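You operate a simulated robot arm through the tools that you are given. There is no shell and no other tool.

Carry out the task below with a simulated robot arm. There is one attempt and no reset: what you move stays moved.

JOB
Put things in order on the open top of the forming bed. At the end: the silver setting gauge from the open top of the forming bed stands on top of the orange beacon cover; the red sleeve is on the white name plate (marked "GUARD"); the green sleeve is on the grey gland plate (marked "4 HOLES"); the yellow end cap stands where the green sleeve stood; whatever was shut is shut again. Leave all else as you found it, and nothing knocked over.
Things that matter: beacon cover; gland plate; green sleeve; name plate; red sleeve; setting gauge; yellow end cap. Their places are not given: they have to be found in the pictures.

It is judged by the outcome, as a careful person would: the job done as asked, and still so three seconds after it is handed in. It fails if anything else is knocked over, pushed out of place, dropped, spilled or broken. A push-on lid holds only when it is set on centred and level and pressed home; a screw cap is set on level and turned clockwise until tight.

ROBOT AND FRAMES
A 7-joint arm with a two-finger parallel gripper, fixed in place. Base frame: the origin is at the foot of the arm, x ahead of it, y to its left, z up; the work surface is at about z = 70. Units: cm, rad, N and s.
With the tool pointing down near the work surface it reaches from about 28 to 68 cm from the base axis. Its first joint turns from -1.152 to 1.152 rad. Payload 1.57 kg.
Tool frame: the origin (TCP) lies between the finger pads and is the grasp point; the fingertips stand 3 cm ahead of it; z points along the fingers, y is the line along which they close. Largest opening 11 cm; finger width 2.4, thickness 1.2; the body of the gripper, 4.8 by 11.2 cm, starts 7.8 cm behind the TCP.
Orientation is told as [roll, pitch, yaw] about the base's x, y, z axes, in that order, counted from this pose: with the fingers straight down and closing along the base's y, the tool's x points along the base's -x, its y along +y and its z along -z.

CONTROLS
- The arm moves only by the tool move_arm. Its argument "increments" is a list of rows, each an object of numbers (a shift or turn left out is 0, a gripper value left out holds the last): "tx", "ty", "tz": the shift along the tool's x, y, z in cm; "ax", "ay", "az": the turn, a rotation vector about the tool's x, y, z in rad; "claw": the opening in per cent of the stroke, from 0 (shut) to 100 (fully open). In form: [{"tx": .., "ty": .., "tz": .., "ax": .., "ay": .., "az": .., "claw": ..}, ...]. A call has 1 to 20 rows; each row shifts and turns the commanded pose from where the row before left it, along the tool's axes as they then stand. Each row takes 0.2 s and may step no farther than 5 cm and 0.15 rad from the row before; otherwise, or with a gripper value out of range, the whole call is refused. Where a pose cannot be reached the arm comes as near as it can. A force on the tool above 40 N (or 10 N above the force at the start of the call, whichever is more), or a blocked arm, ends the call early, and 0.2 s more pass. The fingers move at their own pace (about 10.8 cm/s each) and stop on an object; they squeeze with about 40 N. The grip force told is the motor's: it shows also when the fingers shut on nothing. Time passes only in rows, and 0.2 s behind the last, so rows that do not move let the fingers close. The reply holds the time, the measured pose of the TCP, the force on the tool along the base axes, the opening and the grip force, in the units named above and with some noise, with the torque about the TCP (base axes, N m) and any sound that the robot's microphone picked up, and new pictures: "pictures" is both (left out), scene, wrist or none.
- Cameras (640 x 400 px; columns grow to the right, rows downward): "scene" is fixed at [16.28, -39.89, 139.32]; the picture's right is [0.76, -0.65, 0.00], its down [-0.45, -0.53, -0.72] and it looks along [0.47, 0.55, -0.69] (base axes); focal length 362 px, centre (320, 200). "wrist" rides on the gripper at [7, 1.6, -14.1] in the tool frame; the picture's right is [-0.23, 0.97, 0.00], its down [-0.86, -0.20, -0.48] and it looks along [-0.47, -0.11, 0.88] (tool axes); focal length 222 px, centre (320, 200).
- locate(camera, pixels): there is no depth. For up to 12 entries [column, row, z] of the newest picture of that camera ("zoom" is the newest enlarged one), the place [x, y] in the base frame at which the ray of that pixel passes the height z, good to about 0.3 cm. No time passes.
- inspect(camera, box): a new picture of the part [left, top, right, bottom] of that camera's present view, enlarged. No time passes.
- hand_in(): hands the job in; it is judged then, once.

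Open the gripper and draw the arm clear of the work before you hand the job in, unless the task says otherwise.

The tools are called after ">>>" as a command line: name --argument value ..., lists and objects as JSON in quotes. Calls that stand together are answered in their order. move_arm: Moves the arm, as the interface text tells. Its arguments: {"type":"object","properties":{"increments":{"type":"array","items":{"type":"object","properties":{"tx":{"type":"number"},"ty":{"type":"number"},"tz":{"type":"number"},"ax":{"type":"number"},"ay":{"type":"number"},"az":{"type":"number"},"claw":{"type":"number"}}}},"pictures":{"type":"string","enum":["both","scene","wrist","none"]}},"required":["increments"]} The other tools are called the same way: locate (camera, pixels) gives the place at which the rays of pixels pass given heights; inspect (camera, box) takes an enlarged picture of a part of a camera's view; hand_in () hands the job in.

At the start:

```text
time: 0.0
tool_pos: [43.98, 0.2, 96.22]
orientation: [-0.001, -0.001, 0.0]
ft_force: [0.9, -1.1, 0.8]
torque: [0.0, -0.01, -0.01]
grip_width: 10.99
finger_force: 0.0
```

scene: 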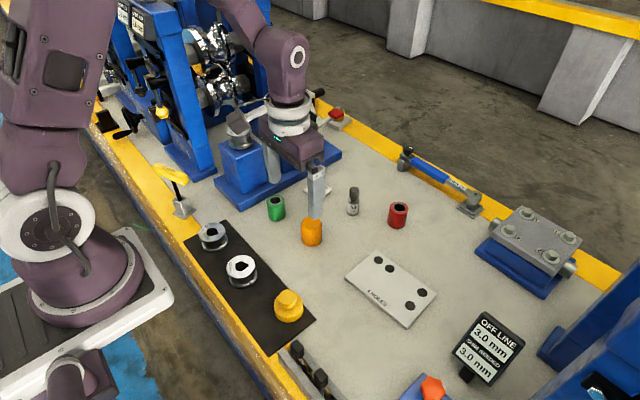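
wrist: 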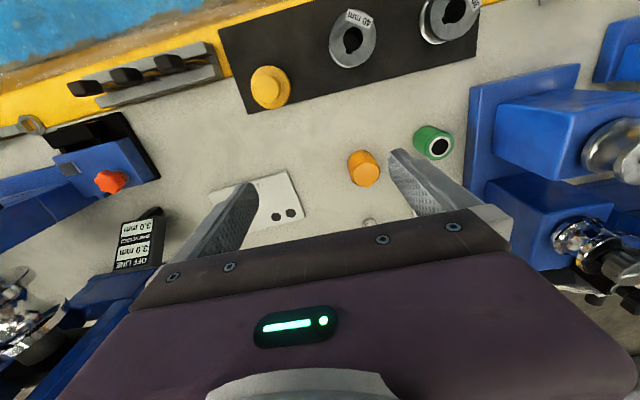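

The scene shows a green sleeve near (275,208), an orange cylinder at (312,232), a small silver/black object at (353,200), a red sleeve at (398,214), a gland plate at (390,288) and a yellow item at (288,305). I'll enlarge several parts to identify everything.

>>> inspect --camera "scene" --box '[240, 160, 440, 285]'

>>> inspect --camera "scene" --box '[180, 200, 340, 360]'

>>> inspect --camera "scene" --box '[320, 230, 640, 400]'

>>> inspect --camera "scene" --box '[80, 60, 360, 230]'

>>> inspect --camera "wrist" --box '[200, 100, 480, 275]'

```text
3.20 times, centred on (340, 222) of scene
```

zoom: 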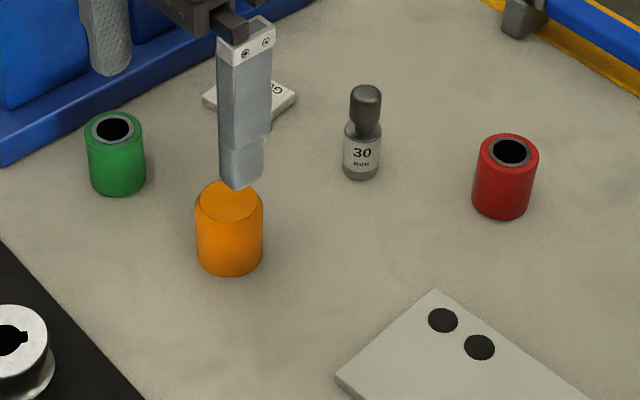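

```text
2.50 times, centred on (260, 280) of scene
```

zoom: 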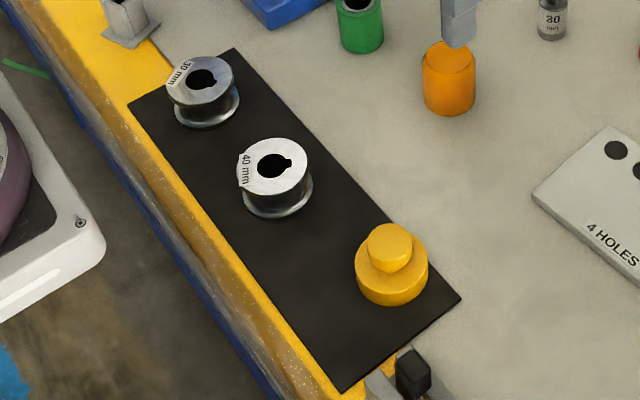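

```text
2.00 times, centred on (480, 315) of scene
```

zoom: 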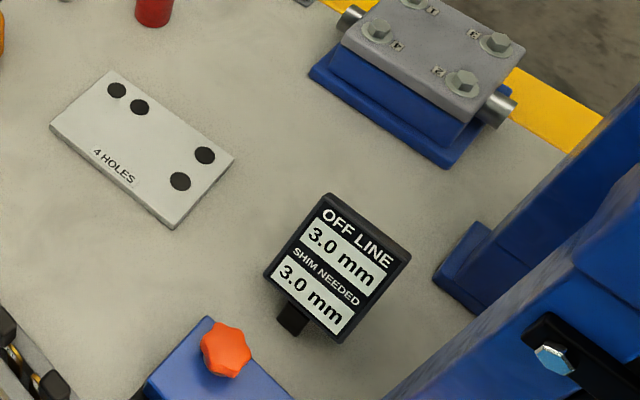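

```text
2.29 times, centred on (220, 145) of scene
```

zoom: 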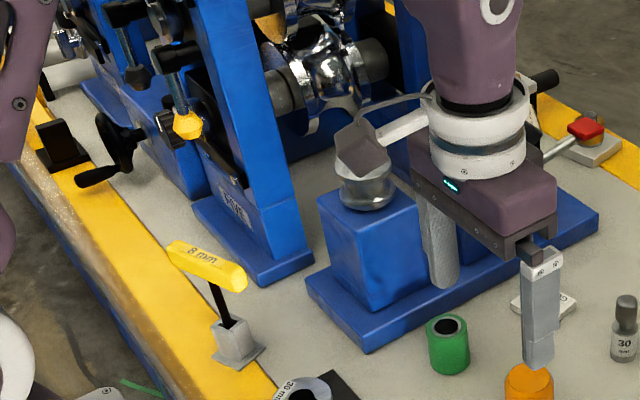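

```text
2.29 times, centred on (340, 188) of wrist
```

zoom: 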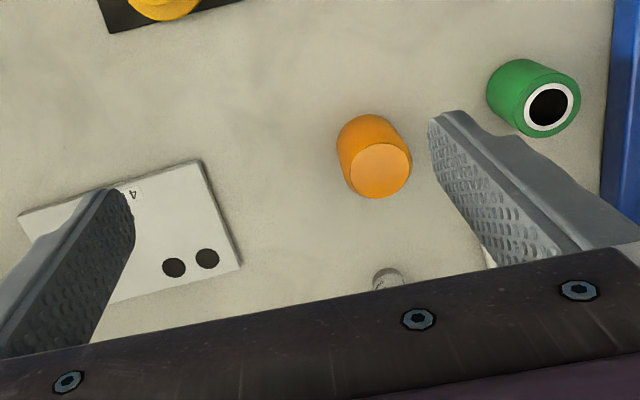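

The white plate near (318,190) with "GU" is hidden behind the finger. I'll draw the arm up and back for a clear view.

>>> move_arm --increments '[{"tz": -4}, {"tz": -4, "tx": 2}, {"tx": 4}, {"tx": 4}, {}]'

```text
time: 1.2
tool_pos: [33.98, 0.07, 104.35]
orientation: [0.001, 0.001, 0.001]
ft_force: [-0.9, 0.2, 0.0]
torque: [0.02, 0.01, 0.0]
grip_width: 11.01
finger_force: 0.1
```

scene: 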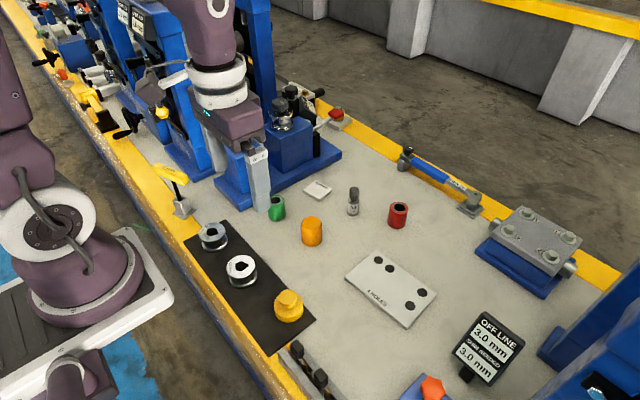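
wrist: 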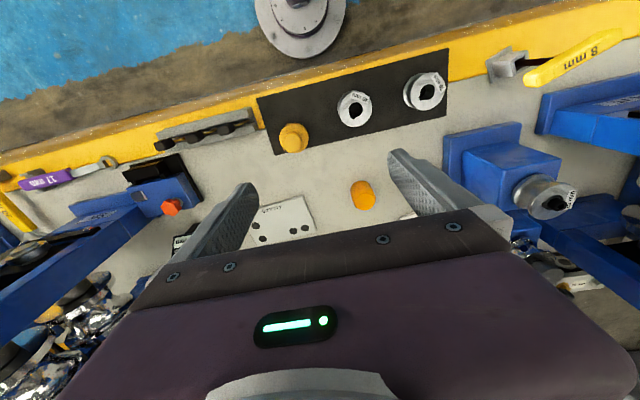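

Now the white plate shows at (317,190). I'll enlarge the work area for accurate pixel positions.

>>> inspect --camera "scene" --box '[260, 170, 420, 270]'

>>> inspect --camera "scene" --box '[180, 140, 340, 240]'

```text
4.00 times, centred on (340, 220) of scene
```

zoom: 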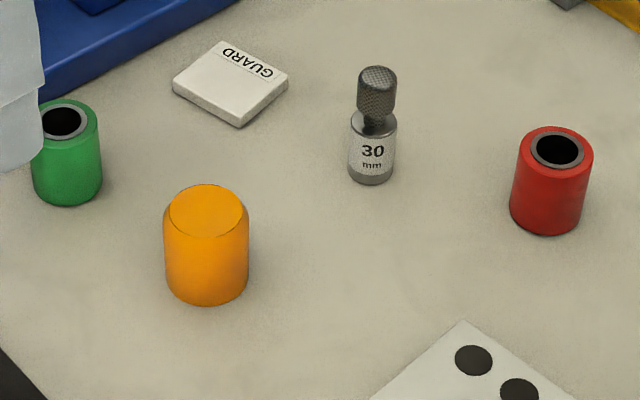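

```text
4.00 times, centred on (260, 190) of scene
```

zoom: 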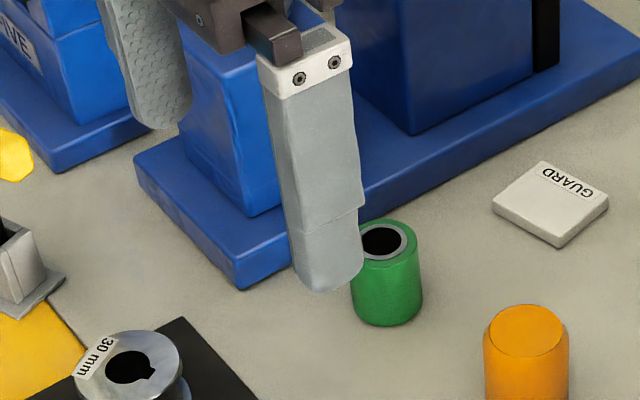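

I'll locate the base and top points of the objects at several heights.

>>> locate --camera "scene" --pixels '[[311.5, 246.2, 70], [311.5, 222.5, 76], [276.5, 221.5, 70], [275.5, 200.7, 75], [396.3, 228.7, 70], [399.3, 207.5, 75], [352.5, 216.5, 70], [354.5, 188.7, 77], [317.7, 189.8, 71], [315.5, 180.2, 71], [332, 188, 71], [320, 199.2, 71]]'

>>> locate --camera "scene" --pixels '[[303.3, 190.5, 71], [375, 250.5, 71], [436, 291, 71], [407, 327, 71], [345.5, 277, 71], [287.5, 296, 76], [288, 323, 70], [288, 310, 73]]'

>>> inspect --camera "scene" --box '[330, 240, 450, 340]'

>>> inspect --camera "scene" --box '[250, 270, 330, 340]'

```text
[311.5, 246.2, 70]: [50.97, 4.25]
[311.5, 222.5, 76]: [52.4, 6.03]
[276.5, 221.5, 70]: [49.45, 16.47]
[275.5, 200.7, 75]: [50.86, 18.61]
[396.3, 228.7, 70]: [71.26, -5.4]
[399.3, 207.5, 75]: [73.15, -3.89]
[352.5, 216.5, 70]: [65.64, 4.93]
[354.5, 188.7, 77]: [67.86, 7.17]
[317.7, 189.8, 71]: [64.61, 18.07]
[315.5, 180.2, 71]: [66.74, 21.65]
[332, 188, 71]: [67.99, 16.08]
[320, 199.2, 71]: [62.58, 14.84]
```

```text
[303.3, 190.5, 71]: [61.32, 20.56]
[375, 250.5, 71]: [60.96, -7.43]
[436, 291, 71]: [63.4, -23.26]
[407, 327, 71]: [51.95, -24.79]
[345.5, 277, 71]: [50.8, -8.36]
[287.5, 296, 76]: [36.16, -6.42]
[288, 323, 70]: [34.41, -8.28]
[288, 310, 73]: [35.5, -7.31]
```

```text
4.00 times, centred on (390, 290) of scene
```

zoom: 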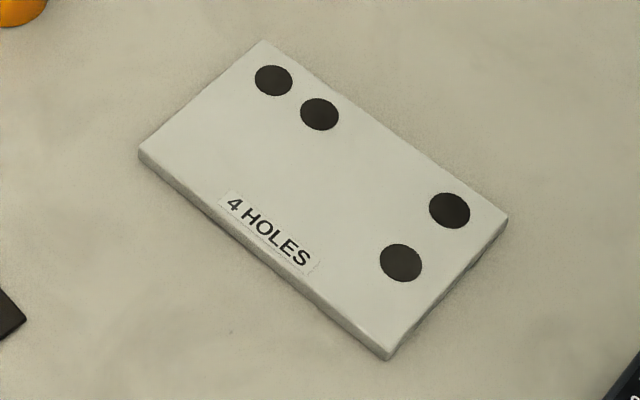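

```text
5.71 times, centred on (290, 305) of scene
```

zoom: 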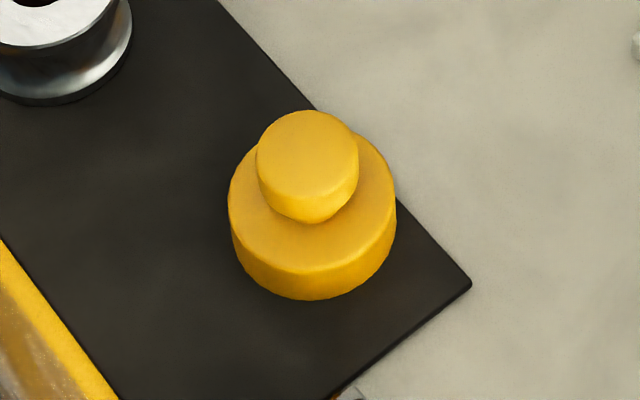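

Objects look to be near: green (50.9,18.2), orange (52.6,6.2), gauge (66.7,6.1), red (72.8,-3.6), cap (36.4,-6.1). Next I check the blue machine base edges close to the green sleeve and name plate.

>>> inspect --camera "scene" --box '[190, 90, 350, 220]'

>>> locate --camera "scene" --pixels '[[240, 211.7, 70], [240, 208, 71], [341, 153, 70], [290, 184, 70], [268, 196, 70], [214, 182, 70]]'

```text
3.08 times, centred on (270, 155) of scene
```

zoom: 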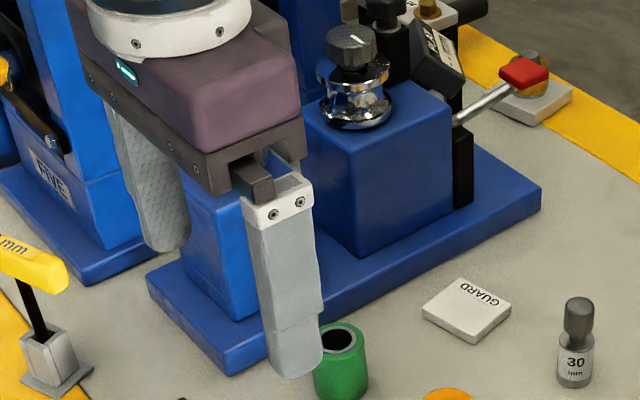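

```text
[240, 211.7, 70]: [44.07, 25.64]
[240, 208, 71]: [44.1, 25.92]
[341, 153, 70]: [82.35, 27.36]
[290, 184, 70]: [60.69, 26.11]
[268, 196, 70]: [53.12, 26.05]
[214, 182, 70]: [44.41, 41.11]
```

The blue base edge lies along y≈26, so there are about 5 cm free behind the green sleeve. I move above the green sleeve with a partly closed gripper to look closely.

>>> move_arm --increments '[{"tx": -2.4, "ty": 2.6, "tz": 1.5, "claw": 75}, {"tx": -2.4, "ty": 2.6, "tz": 1.5}, {"tx": -2.4, "ty": 2.6, "tz": 1.5}, {"tx": -2.4, "ty": 2.6, "tz": 1.5}, {"tx": -2.4, "ty": 2.6, "tz": 1.5}, {"tx": -2.4, "ty": 2.6, "tz": 1.5}, {"tx": -2.4, "ty": 2.6, "tz": 1.5}, {}, {}]'

```text
time: 3.2
tool_pos: [50.58, 18.42, 93.84]
orientation: [0.001, -0.001, -0.001]
ft_force: [-0.4, -0.1, 0.2]
torque: [0.02, 0.0, 0.01]
grip_width: 8.27
finger_force: 0.1
```

scene: 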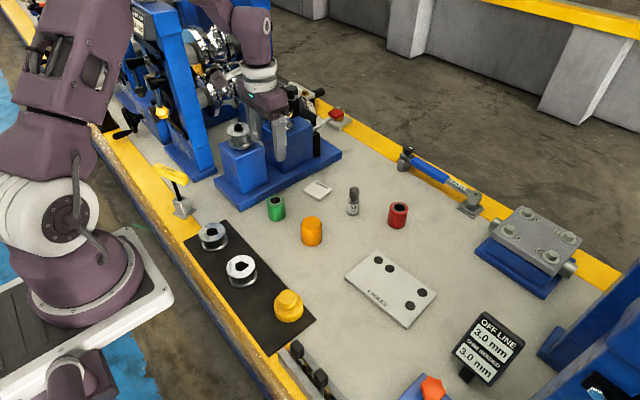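
wrist: 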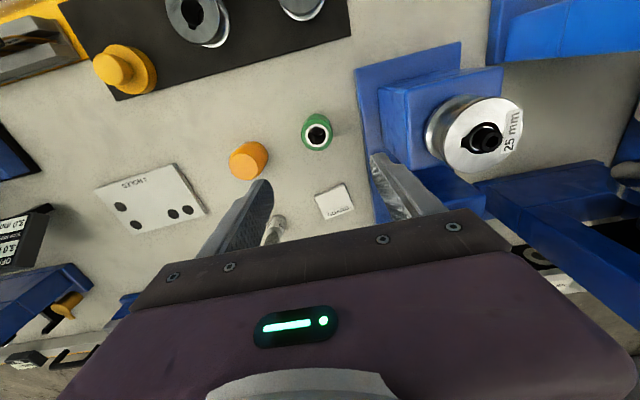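

The wrist view shows the green sleeve at about (318,133), almost straight under the TCP. I'll enlarge it and locate it.

>>> inspect --camera "wrist" --box '[270, 90, 370, 180]'

>>> inspect --camera "scene" --box '[255, 175, 335, 255]'

```text
4.44 times, centred on (320, 135) of wrist
```

zoom: 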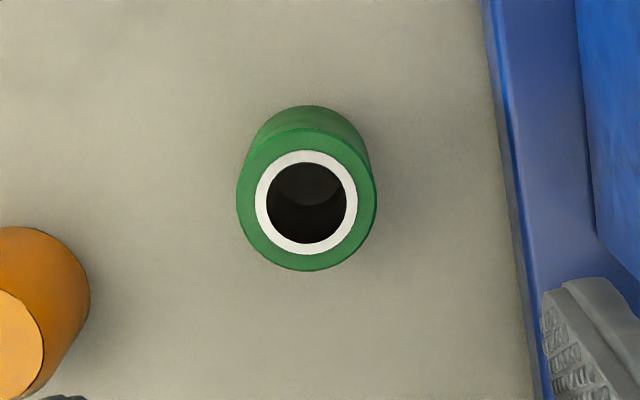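

```text
5.00 times, centred on (295, 215) of scene
```

zoom: 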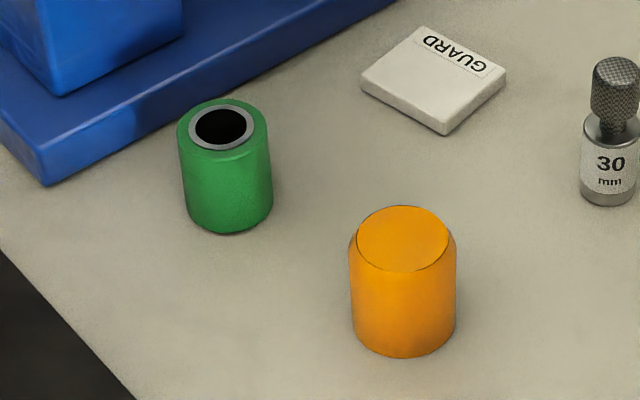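

Locate the green sleeve's top centre from both cameras at several heights, to find its true height by intersection, and do the same for orange.

>>> locate --camera "wrist" --pixels '[[317.1, 135, 74], [317.1, 135, 75], [317.1, 135, 76], [317.1, 135, 77]]'

>>> locate --camera "scene" --pixels '[[275.2, 200.6, 74], [275.2, 200.6, 75], [275.2, 200.6, 76], [275.2, 200.6, 77], [277.2, 221.6, 70], [311.6, 246.4, 70], [311.4, 223, 76], [311.4, 223, 77]]'

>>> inspect --camera "wrist" --box '[200, 120, 300, 210]'

```text
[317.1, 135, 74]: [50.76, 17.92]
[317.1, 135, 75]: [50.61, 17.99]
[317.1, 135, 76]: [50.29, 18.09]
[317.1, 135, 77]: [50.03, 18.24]
```

```text
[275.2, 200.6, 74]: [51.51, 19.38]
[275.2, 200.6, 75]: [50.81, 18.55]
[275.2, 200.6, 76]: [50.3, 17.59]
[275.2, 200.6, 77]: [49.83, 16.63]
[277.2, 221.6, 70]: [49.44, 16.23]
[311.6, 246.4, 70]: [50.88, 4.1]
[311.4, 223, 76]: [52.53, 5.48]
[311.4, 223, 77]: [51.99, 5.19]
```

```text
4.44 times, centred on (250, 165) of wrist
```

zoom: 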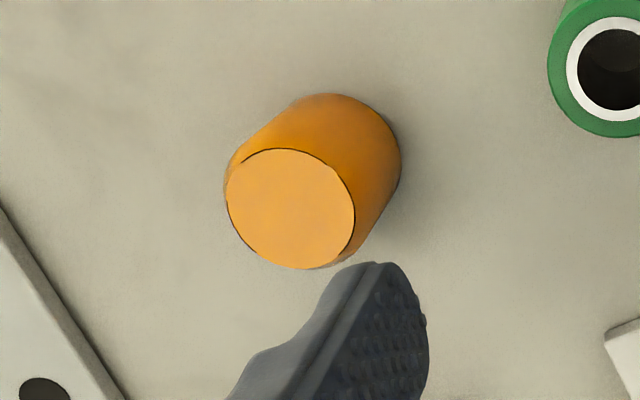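

Both rays meet at z≈75.5, so the green sleeve's centre is ≈(50.55,18.0). I shift y by −0.4 and descend to z≈79 to check before gripping.

>>> move_arm --increments '[{"ty": -0.4, "tz": 3}, {"tz": 4}, {"tz": 4}, {"tz": 3}, {}, {}]'

```text
time: 4.6
tool_pos: [50.79, 17.82, 79.64]
orientation: [0.0, -0.001, 0.0]
ft_force: [0.1, -0.2, 0.0]
torque: [-0.02, 0.0, 0.0]
grip_width: 8.26
finger_force: 0.0
```

scene: 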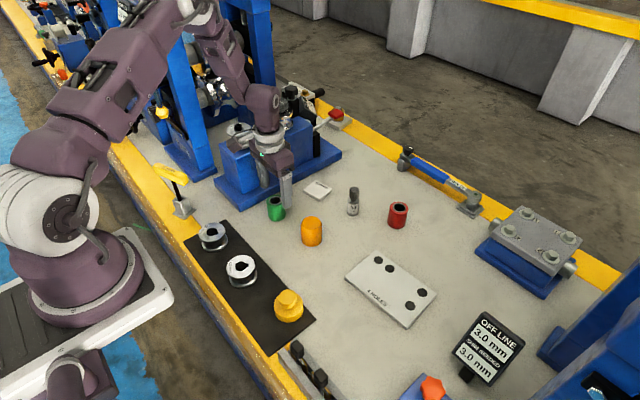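
wrist: 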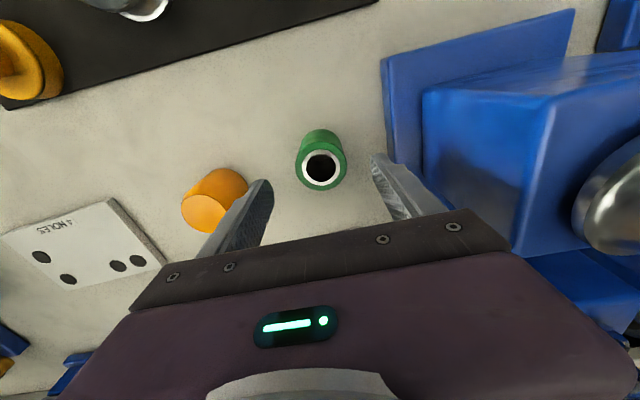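

The sleeve at (321,165) sits between the fingers, and I check clearance to the blue block before going down.

>>> inspect --camera "scene" --box '[210, 120, 330, 230]'

>>> locate --camera "wrist" --pixels '[[321, 165, 75.5], [410, 190, 70], [425, 200, 72]]'

```text
3.64 times, centred on (270, 175) of scene
```

zoom: 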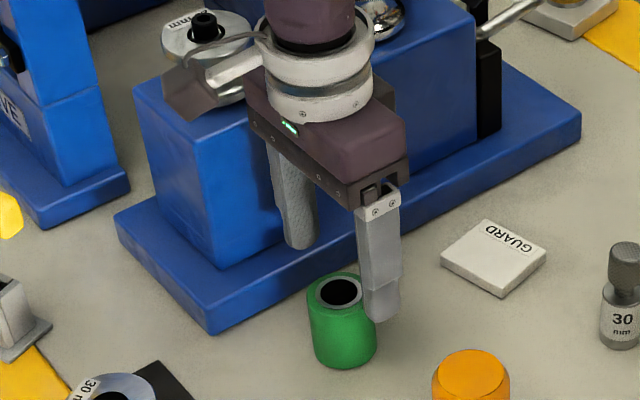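

```text
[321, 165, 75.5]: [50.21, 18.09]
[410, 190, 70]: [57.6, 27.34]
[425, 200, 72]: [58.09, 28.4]
```

The sleeve centre reads (50.2–50.5, 18.05), within tolerance of the TCP. I descend to z≈73.5 and close.

>>> move_arm --increments '[{"tx": 0.3, "ty": 0.15, "tz": 2}, {"tz": 2}, {"tz": 1.3}, {"tz": 0.8}, {}, {"claw": 30}, {}, {}, {}]'

```text
time: 6.6
tool_pos: [50.5, 17.91, 73.67]
orientation: [-0.001, 0.0, -0.002]
ft_force: [0.4, 0.2, 1.1]
torque: [0.01, -0.04, 0.01]
grip_width: 4.52
finger_force: 40.6
```

scene: 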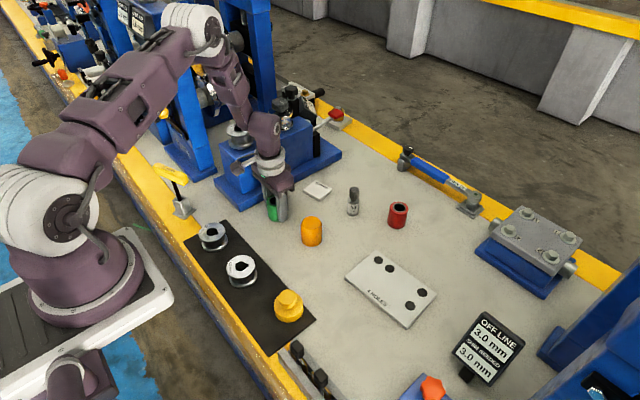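
wrist: 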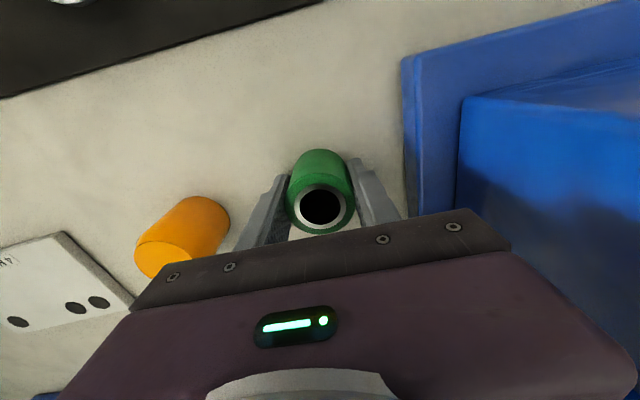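

Gripped with 4.52 cm width at TCP (50.5,17.95,73.67). Let me record where the sleeve stands relative to the TCP.

>>> inspect --camera "wrist" --box '[270, 140, 370, 250]'

>>> locate --camera "wrist" --pixels '[[321.5, 207, 75], [321.5, 207, 75.5], [321.5, 207, 76]]'

```text
3.64 times, centred on (320, 195) of wrist
```

zoom: 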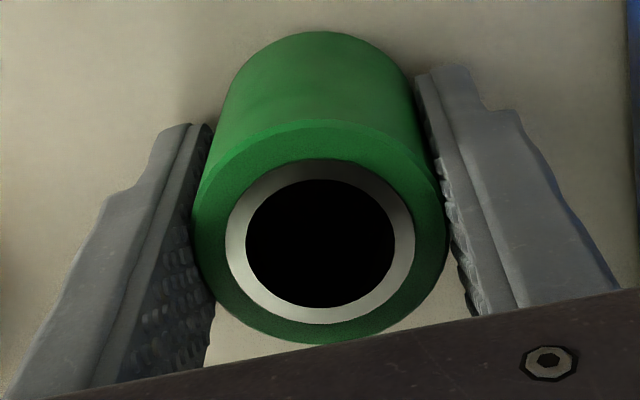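

```text
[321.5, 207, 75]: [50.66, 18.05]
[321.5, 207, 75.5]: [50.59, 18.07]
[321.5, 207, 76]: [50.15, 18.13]
```

The sleeve centre is (50.5,18.0) in the grip. I lift it 15 cm and carry it over to the gland plate at about (56.8,−16).

>>> move_arm --increments '[{"tz": -1}, {"tz": -3}, {"tz": -4}, {"tz": -4}, {"tz": -3}, {"tx": -0.79, "ty": -4.25}, {"tx": -0.79, "ty": -4.25}, {"tx": -0.79, "ty": -4.25}, {"tx": -0.79, "ty": -4.25}, {"tx": -0.79, "ty": -4.25}, {"tx": -0.79, "ty": -4.25}, {"tx": -0.79, "ty": -4.25}, {"tx": -0.79, "ty": -4.25}, {}, {}]'

```text
time: 9.8
tool_pos: [56.87, -15.97, 88.81]
orientation: [-0.001, -0.001, 0.001]
ft_force: [-0.7, 0.1, 0.8]
torque: [-0.03, 0.01, 0.0]
grip_width: 3.29
finger_force: 0.1
```

scene: 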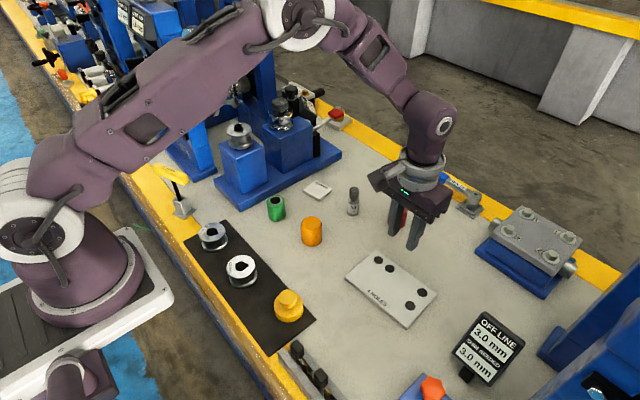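
wrist: 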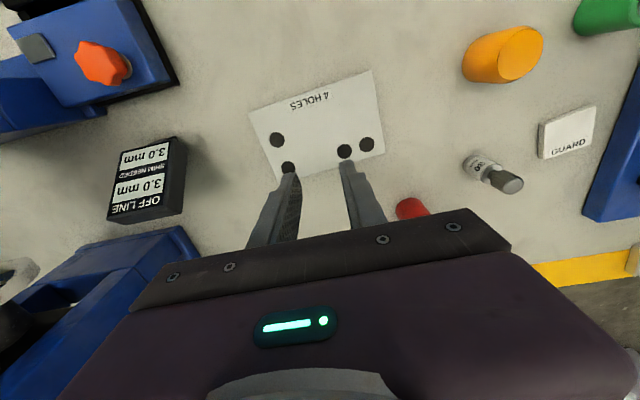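

The grip reads 3.29 cm and 0.1 N: the sleeve slipped out, and the scene shows it still at (275,208). I check its state closely.

>>> inspect --camera "scene" --box '[230, 160, 350, 260]'

>>> inspect --camera "scene" --box '[340, 140, 480, 260]'

>>> locate --camera "scene" --pixels '[[275.2, 200.6, 75.5], [277.2, 221.6, 70]]'

```text
4.00 times, centred on (290, 210) of scene
```

zoom: 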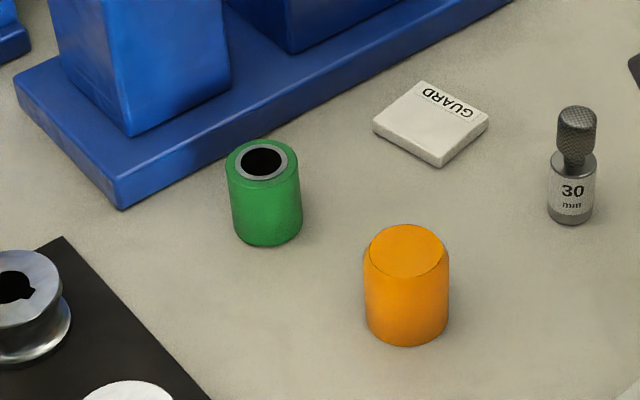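

```text
3.33 times, centred on (410, 200) of scene
```

zoom: 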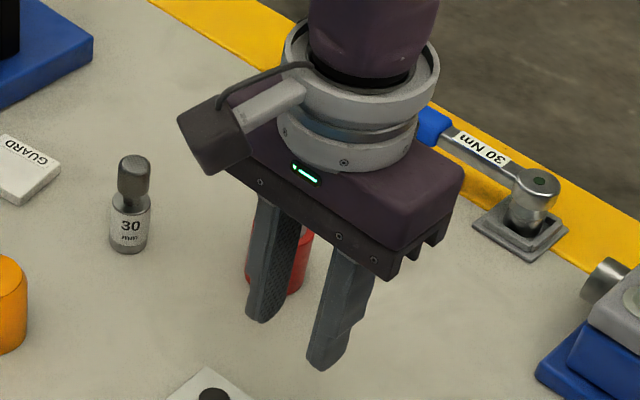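

```text
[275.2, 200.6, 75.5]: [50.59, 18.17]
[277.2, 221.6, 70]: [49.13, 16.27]
```

The sleeve stands unmoved at its place, so the first grip was not firm enough. I return above it with open fingers and will grip with the claw fully commanded shut, lifting slowly.

>>> move_arm --increments '[{"tx": 0.79, "ty": 4.25, "claw": 70}, {"tx": 0.79, "ty": 4.25}, {"tx": 0.79, "ty": 4.25}, {"tx": 0.79, "ty": 4.25}, {"tx": 0.79, "ty": 4.25}, {"tx": 0.79, "ty": 4.25}, {"tx": 0.79, "ty": 4.25}, {"tx": 0.79, "ty": 4.2}, {}, {}]'

```text
time: 12.0
tool_pos: [50.56, 17.96, 88.54]
orientation: [0.0, 0.0, 0.001]
ft_force: [0.6, -0.3, -0.3]
torque: [0.0, -0.02, -0.05]
grip_width: 7.69
finger_force: 0.1
```

scene: 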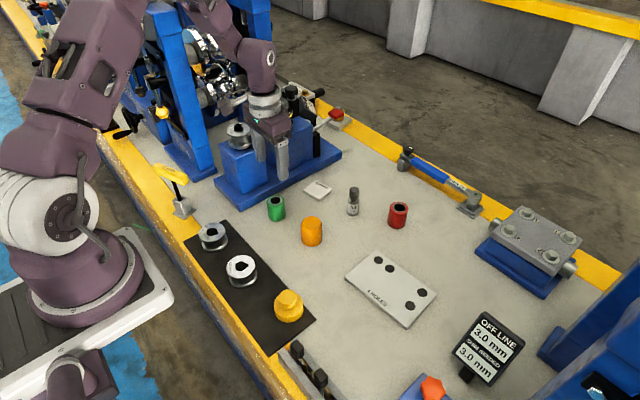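
wrist: 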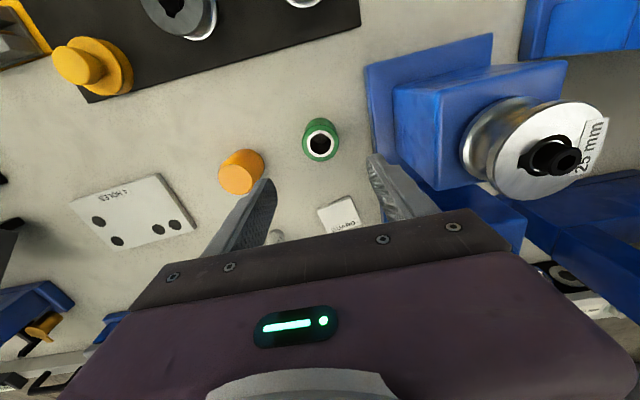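

The green sleeve is centred under the fingers at (321,140). I go down to z≈73.4 and close fully, then wait for a firm grip.

>>> move_arm --increments '[{"tz": 4}, {"tz": 4}, {"tz": 3}, {"tz": 2.5}, {"tz": 1.6}, {}, {"claw": 0}, {}, {}, {}, {}]' --pictures "wrist"

```text
time: 14.4
tool_pos: [50.49, 18.03, 73.55]
orientation: [0.001, 0.001, 0.0]
ft_force: [-0.6, 1.0, -0.3]
torque: [-0.03, -0.01, -0.02]
grip_width: 4.49
finger_force: 40.2
```

wrist: 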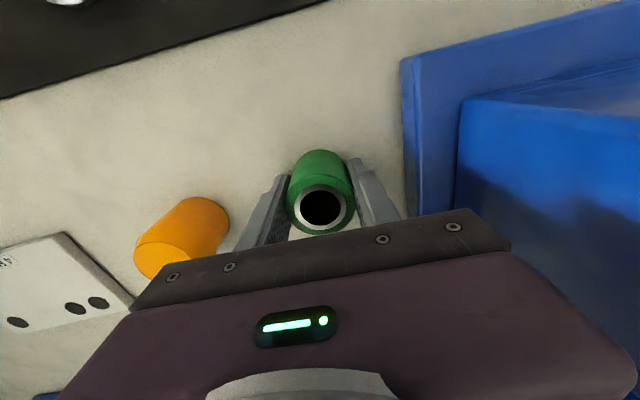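

Grip is 4.49 cm at 40 N. I lift very slowly by half a centimetre and read the force.

>>> move_arm --increments '[{"tz": -0.2}, {"tz": -0.2}, {"tz": -0.2}, {}, {}]' --pictures "wrist"

```text
time: 15.6
tool_pos: [50.48, 17.91, 74.2]
orientation: [-0.001, 0.0, -0.001]
ft_force: [0.0, 0.1, -1.1]
torque: [0.0, 0.0, 0.0]
grip_width: 4.46
finger_force: 40.1
```

wrist: 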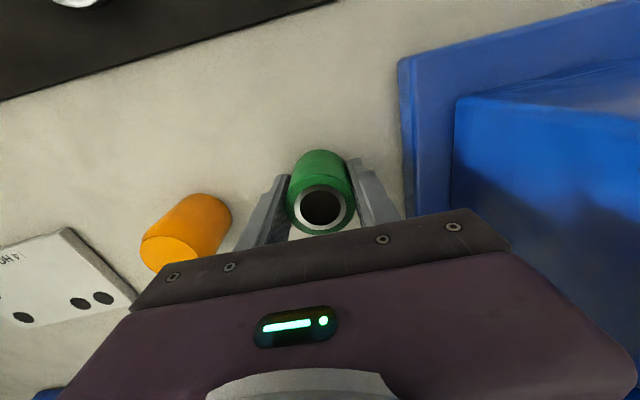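

The sleeve keeps its place in the image and the force shows about −1 N, so it seems held. I lift a bit further and check again.

>>> move_arm --increments '[{"tz": -0.4}, {"tz": -0.6}, {"tz": -0.8}, {"tz": -1}, {"tz": -1}, {}]'

```text
time: 17.0
tool_pos: [50.36, 17.99, 78.04]
orientation: [0.0, 0.001, 0.0]
ft_force: [0.4, -0.1, -2.0]
torque: [-0.02, 0.03, -0.01]
grip_width: 4.49
finger_force: 39.8
```

scene: 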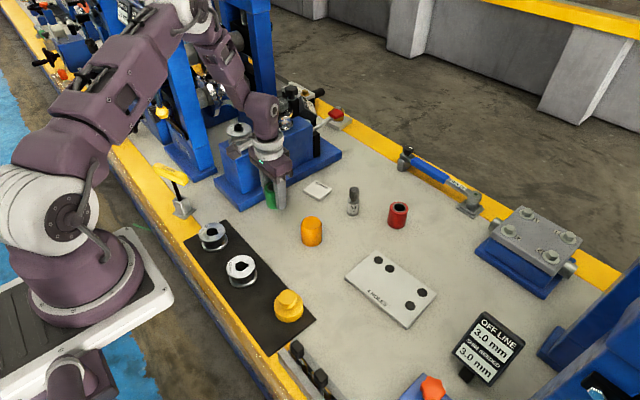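
wrist: 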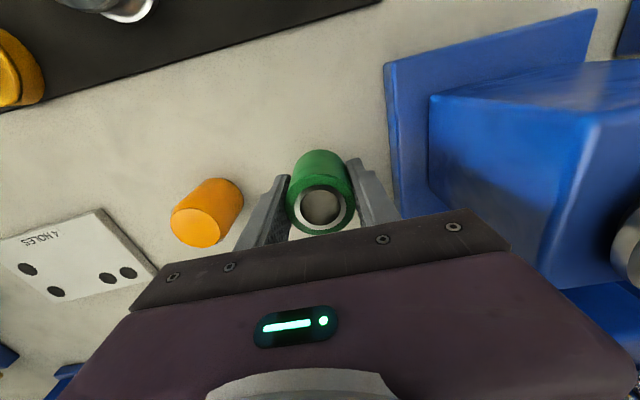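

The sleeve is lifted now — I can see the table through its bore. I lift on and carry it at a gentler pace to the gland plate.

>>> move_arm --increments '[{"tz": -1}, {"tz": -2}, {"tz": -2}, {"tz": -2}, {"tz": -1}, {"tx": -0.3, "ty": -1.5}, {"tx": -0.55, "ty": -3}, {"tx": -0.55, "ty": -3}, {"tx": -0.55, "ty": -3}, {"tx": -0.55, "ty": -3}, {"tx": -0.55, "ty": -3}, {"tx": -0.55, "ty": -3}, {"tx": -0.55, "ty": -3}, {"tx": -0.55, "ty": -3}, {"tx": -0.55, "ty": -3}, {"tx": -0.55, "ty": -3}, {"tx": -0.3, "ty": -1.5}, {}, {}]'

```text
time: 21.0
tool_pos: [56.37, -15.08, 85.8]
orientation: [0.001, -0.001, -0.001]
ft_force: [-1.1, -1.1, -1.2]
torque: [0.04, 0.03, -0.01]
grip_width: 4.46
finger_force: 40.2
```

scene: 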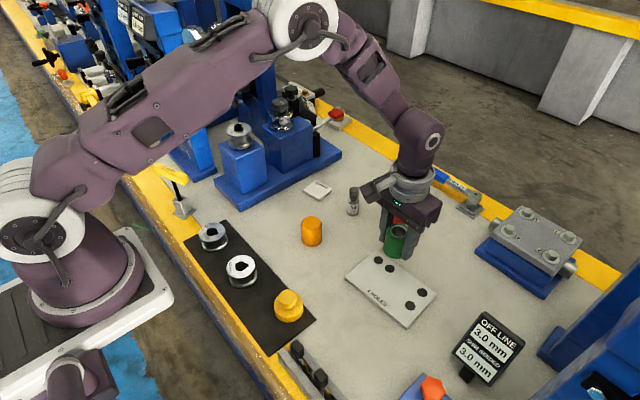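
wrist: 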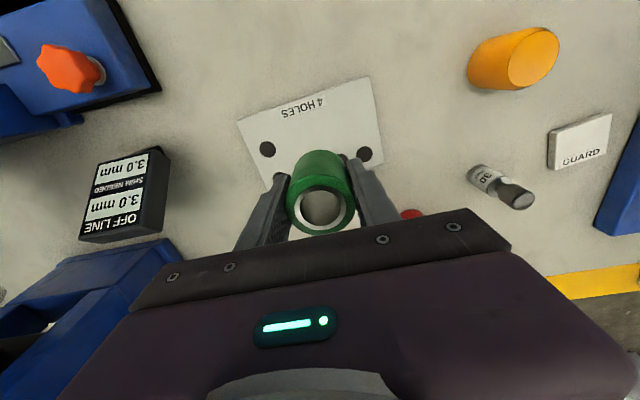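

The sleeve is held above the plate. I check the plate's corners from the wrist view against the scene estimate.

>>> inspect --camera "wrist" --box '[220, 60, 420, 240]'

>>> locate --camera "scene" --pixels '[[375.7, 250, 71], [437, 294.5, 71], [407.5, 327, 71], [344.7, 277.5, 71]]'

>>> locate --camera "wrist" --pixels '[[237.5, 121, 71], [369, 77.5, 71], [384, 155, 71], [318, 105, 71]]'

```text
2.22 times, centred on (320, 150) of wrist
```

zoom: 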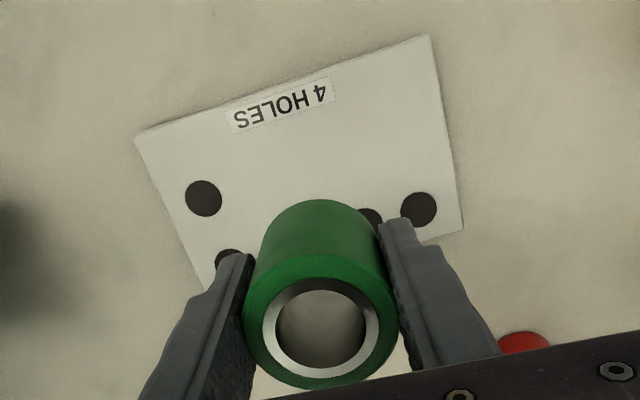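

```text
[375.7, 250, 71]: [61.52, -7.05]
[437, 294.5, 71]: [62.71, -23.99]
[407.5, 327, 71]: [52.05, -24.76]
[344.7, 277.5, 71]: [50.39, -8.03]
```

```text
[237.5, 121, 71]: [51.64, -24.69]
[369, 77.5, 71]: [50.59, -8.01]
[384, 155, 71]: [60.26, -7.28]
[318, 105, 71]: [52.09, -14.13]
```

The plate centre is ≈(56.5,−15.95). I shift y by −0.85 and descend to z≈76, above the expected contact at about 74.7.

>>> move_arm --increments '[{"ty": -0.85, "tx": -0.1, "tz": 2}, {"tz": 3}, {"tz": 3}, {"tz": 1.5}, {}]'

```text
time: 22.2
tool_pos: [56.83, -15.9, 76.29]
orientation: [-0.002, 0.0, 0.0]
ft_force: [-0.1, -0.3, -1.7]
torque: [-0.01, 0.0, -0.01]
grip_width: 4.46
finger_force: 39.9
```

scene: 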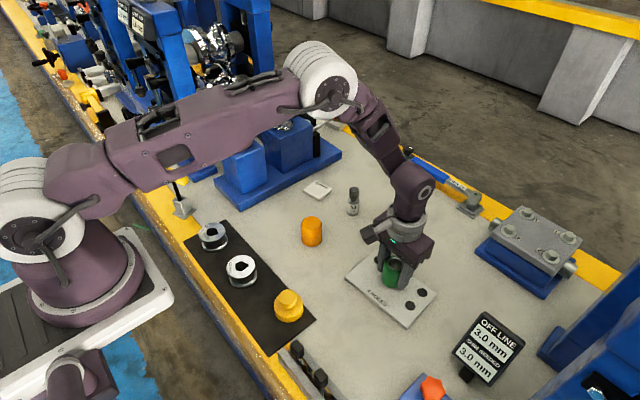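
wrist: 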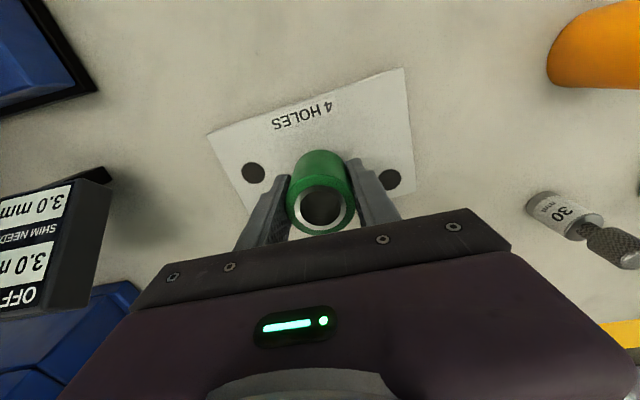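

The sleeve is still gripped and sits over the plate centre at z=76.3. I lower in small steps and watch for contact force.

>>> move_arm --increments '[{"tz": 0.5}, {"tz": 0.3}, {"tz": 0.2}, {}]' --pictures "none"

>>> move_arm --increments '[{"tz": 0.2}, {}, {}]' --pictures "none"

>>> move_arm --increments '[{"tz": 0.15}, {}, {}]' --pictures "wrist"

```text
time: 23.2
tool_pos: [56.71, -15.85, 75.37]
orientation: [0.0, 0.0, 0.001]
ft_force: [-0.7, -0.5, -1.4]
torque: [0.03, 0.02, 0.01]
grip_width: 4.48
finger_force: 39.9
```

```text
time: 24.0
tool_pos: [56.6, -15.81, 75.2]
orientation: [0.0, -0.001, -0.002]
ft_force: [-0.3, 0.7, -1.5]
torque: [0.0, 0.0, 0.0]
grip_width: 4.47
finger_force: 40.4
```

```text
time: 24.8
tool_pos: [56.75, -15.93, 75.12]
orientation: [-0.001, -0.001, 0.0]
ft_force: [0.4, 0.9, -2.3]
torque: [-0.01, 0.03, -0.02]
grip_width: 4.47
finger_force: 40.2
```

wrist: 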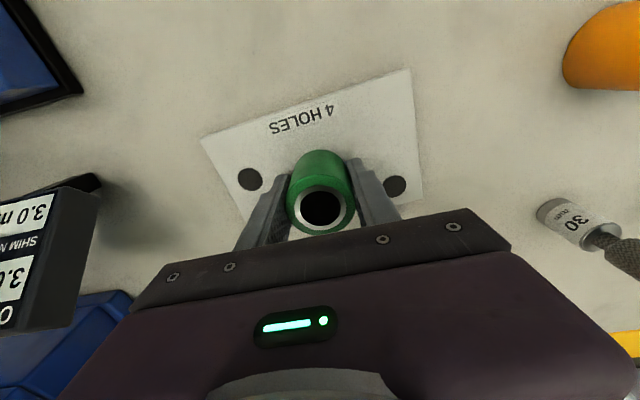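

No contact yet at z=75.1 (force about −1.5 N is the weight). I keep lowering in small steps.

>>> move_arm --increments '[{"tz": 0.15}, {}, {}]' --pictures "none"

>>> move_arm --increments '[{"tz": 0.15}, {}, {}]' --pictures "none"

>>> move_arm --increments '[{"tz": 0.1}, {}, {}]' --pictures "wrist"

```text
time: 25.6
tool_pos: [56.75, -15.96, 74.94]
orientation: [0.001, 0.0, 0.001]
ft_force: [0.6, 0.3, -1.8]
torque: [-0.03, 0.0, -0.03]
grip_width: 4.46
finger_force: 40.2
```

```text
time: 26.4
tool_pos: [56.73, -15.91, 74.76]
orientation: [0.002, 0.002, 0.001]
ft_force: [-1.1, -0.5, -2.1]
torque: [0.01, 0.0, -0.03]
grip_width: 4.44
finger_force: 40.1
```

```text
time: 27.2
tool_pos: [56.71, -15.83, 74.75]
orientation: [0.0, -0.002, 0.0]
ft_force: [-4.1, 5.1, 20.1]
torque: [0.16, 0.35, -0.09]
grip_width: 4.47
finger_force: 40.4
```

wrist: 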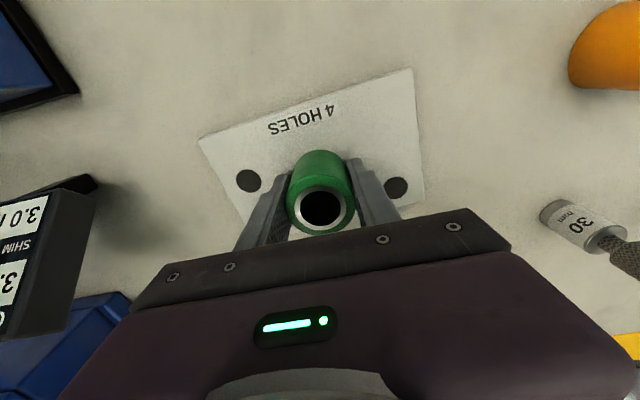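

Contact: 20 N upward at z=74.75, so the sleeve rests on the plate. I ease off slightly, open to 65 % and rise.

>>> move_arm --increments '[{"tz": -0.08}, {}, {"claw": 60}, {}, {}, {"tz": -0.5}, {"tz": -2}, {"tz": -4}, {"tz": -4}, {}, {}]'

```text
time: 29.6
tool_pos: [56.58, -15.94, 85.17]
orientation: [-0.001, 0.001, 0.0]
ft_force: [-0.4, -1.4, -0.3]
torque: [-0.02, 0.0, 0.04]
grip_width: 6.63
finger_force: 0.0
```

scene: 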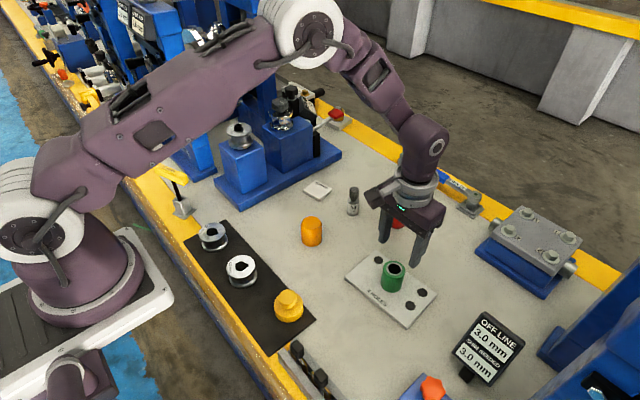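
wrist: 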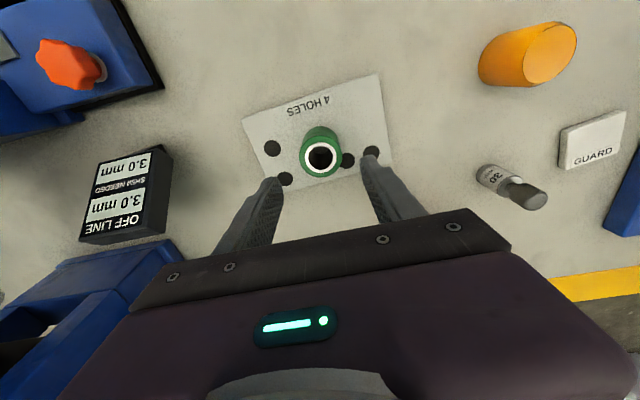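

The green sleeve stands upright on the plate centre at (392,275). Next, I move over the yellow end cap at about (36.4,−6.1).

>>> move_arm --increments '[{"tz": -3, "claw": 85}, {"tx": 3.4, "ty": 1.63}, {"tx": 3.4, "ty": 1.63}, {"tx": 3.4, "ty": 1.63}, {"tx": 3.4, "ty": 1.63}, {"tx": 3.4, "ty": 1.63}, {"tx": 3.2, "ty": 1.65}, {}, {}]'

```text
time: 31.6
tool_pos: [36.4, -6.15, 88.23]
orientation: [-0.001, 0.001, 0.001]
ft_force: [-0.3, -0.9, -0.7]
torque: [0.01, 0.0, 0.01]
grip_width: 9.33
finger_force: 0.1
```

scene: 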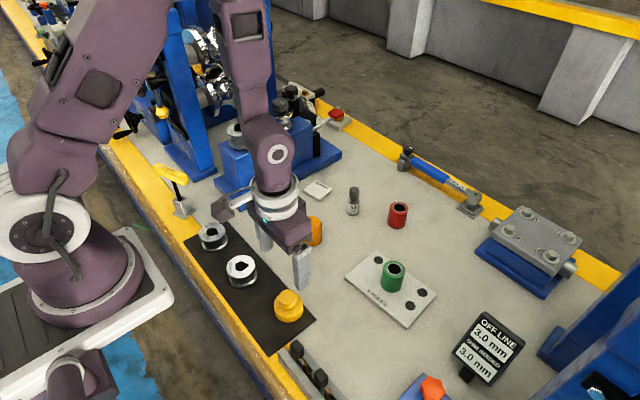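
wrist: 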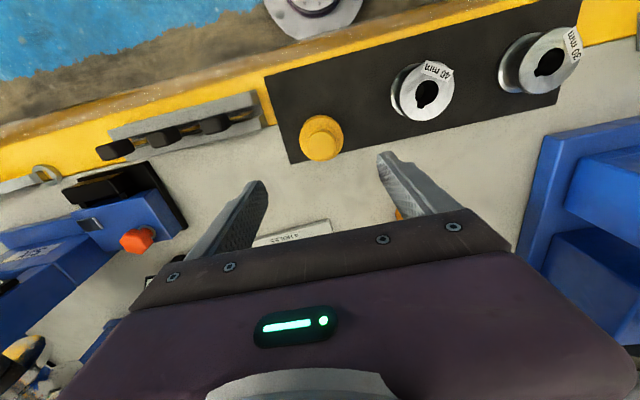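

The cap is under the gripper at (321,138), with the 40 mm ring at (423,92). I enlarge and locate both for clearance.

>>> inspect --camera "wrist" --box '[270, 60, 460, 190]'

>>> inspect --camera "scene" --box '[210, 240, 330, 340]'

>>> locate --camera "wrist" --pixels '[[321, 135, 76], [321, 135, 75], [392, 103, 74], [392, 90, 70.3], [321, 160, 72]]'

```text
3.08 times, centred on (365, 125) of wrist
```

zoom: 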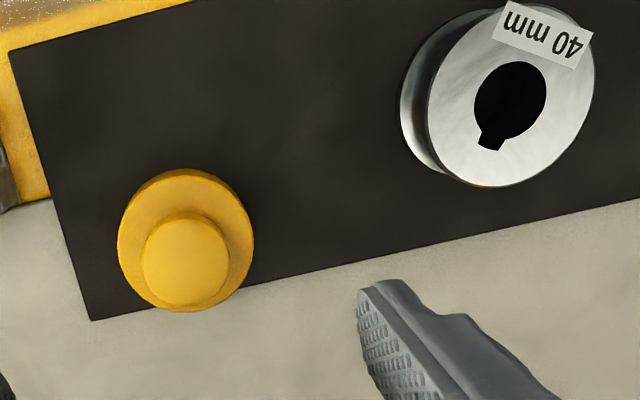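

```text
4.00 times, centred on (270, 290) of scene
```

zoom: 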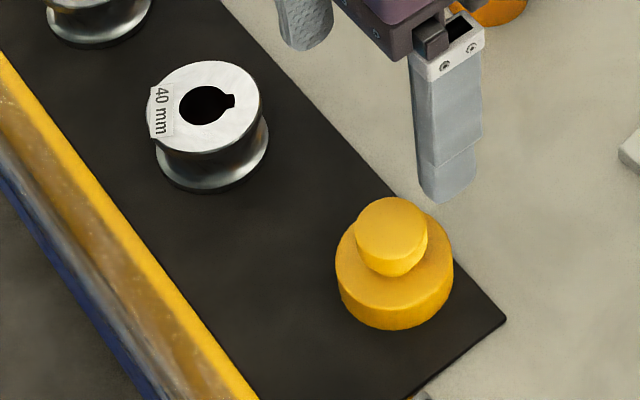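

```text
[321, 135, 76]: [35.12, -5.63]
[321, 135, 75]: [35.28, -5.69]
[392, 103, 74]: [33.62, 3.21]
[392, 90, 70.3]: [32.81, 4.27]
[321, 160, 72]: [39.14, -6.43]
```

Now intersect the rays of the boss top centre from both cameras, wrist (321,145) and scene (287.7,296.7).

>>> locate --camera "wrist" --pixels '[[321, 145, 74], [321, 145, 75], [321, 145, 76], [299.3, 138, 72.5], [343.5, 138, 72.5]]'

>>> locate --camera "scene" --pixels '[[287.7, 296.7, 74], [287.7, 296.7, 75], [287.7, 296.7, 76], [288.7, 322.5, 70.3], [273.8, 305, 72.5], [303.2, 305, 72.5]]'

```text
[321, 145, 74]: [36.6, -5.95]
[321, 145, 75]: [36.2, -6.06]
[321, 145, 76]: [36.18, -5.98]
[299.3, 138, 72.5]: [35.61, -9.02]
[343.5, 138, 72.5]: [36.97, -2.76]
```

```text
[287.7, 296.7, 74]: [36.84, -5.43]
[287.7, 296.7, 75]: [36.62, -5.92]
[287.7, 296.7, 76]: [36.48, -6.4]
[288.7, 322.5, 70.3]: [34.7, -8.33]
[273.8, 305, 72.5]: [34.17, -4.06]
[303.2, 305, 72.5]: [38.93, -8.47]
```

The boss top is at z≈75.2 and the centre at ≈(36.4,−6.0), with a flange about 6.2 cm across. I descend to grip the flange with claw at 85 %.

>>> move_arm --increments '[{"ty": 0.12, "tz": 3}, {"tz": 4}, {"tz": 3}, {}, {}]'

```text
time: 32.8
tool_pos: [36.48, -6.16, 78.47]
orientation: [0.0, -0.002, -0.001]
ft_force: [0.6, -0.2, 0.7]
torque: [0.03, 0.02, 0.0]
grip_width: 9.37
finger_force: 0.1
```

scene: 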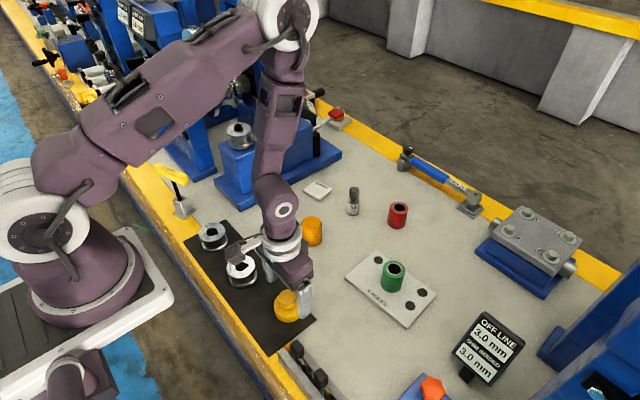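
wrist: 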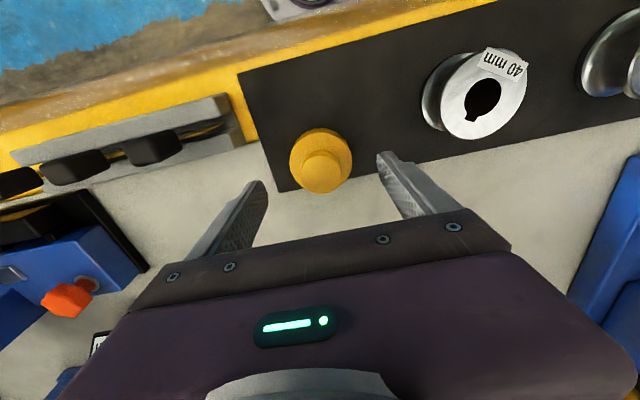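

The cap at (321,163) is centred between the fingertips, with the 40 mm ring well clear. I descend to z≈73.7 and close fully.

>>> move_arm --increments '[{"tz": 2}, {"tz": 1.7}, {"tz": 1.1}, {}, {"claw": 0}, {}, {}, {}, {}]'

```text
time: 34.8
tool_pos: [36.54, -5.91, 73.47]
orientation: [-0.002, -0.001, 0.001]
ft_force: [0.6, -0.1, -0.7]
torque: [0.0, -0.02, -0.01]
grip_width: 6.13
finger_force: 40.5
```

scene: 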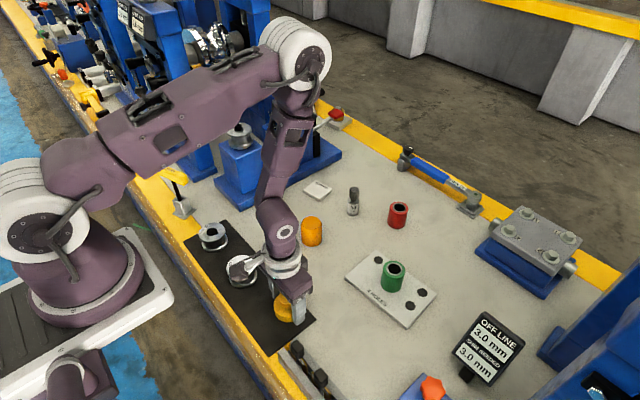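
wrist: 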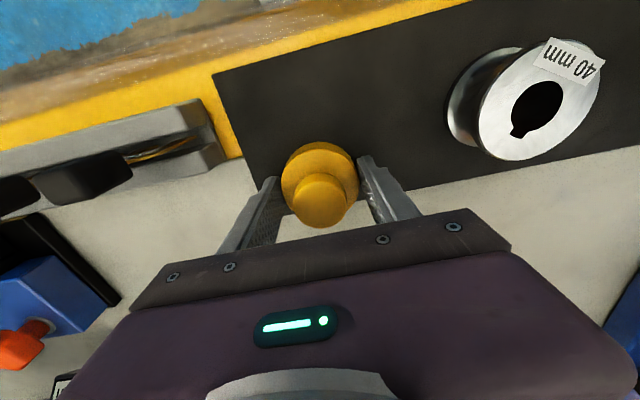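

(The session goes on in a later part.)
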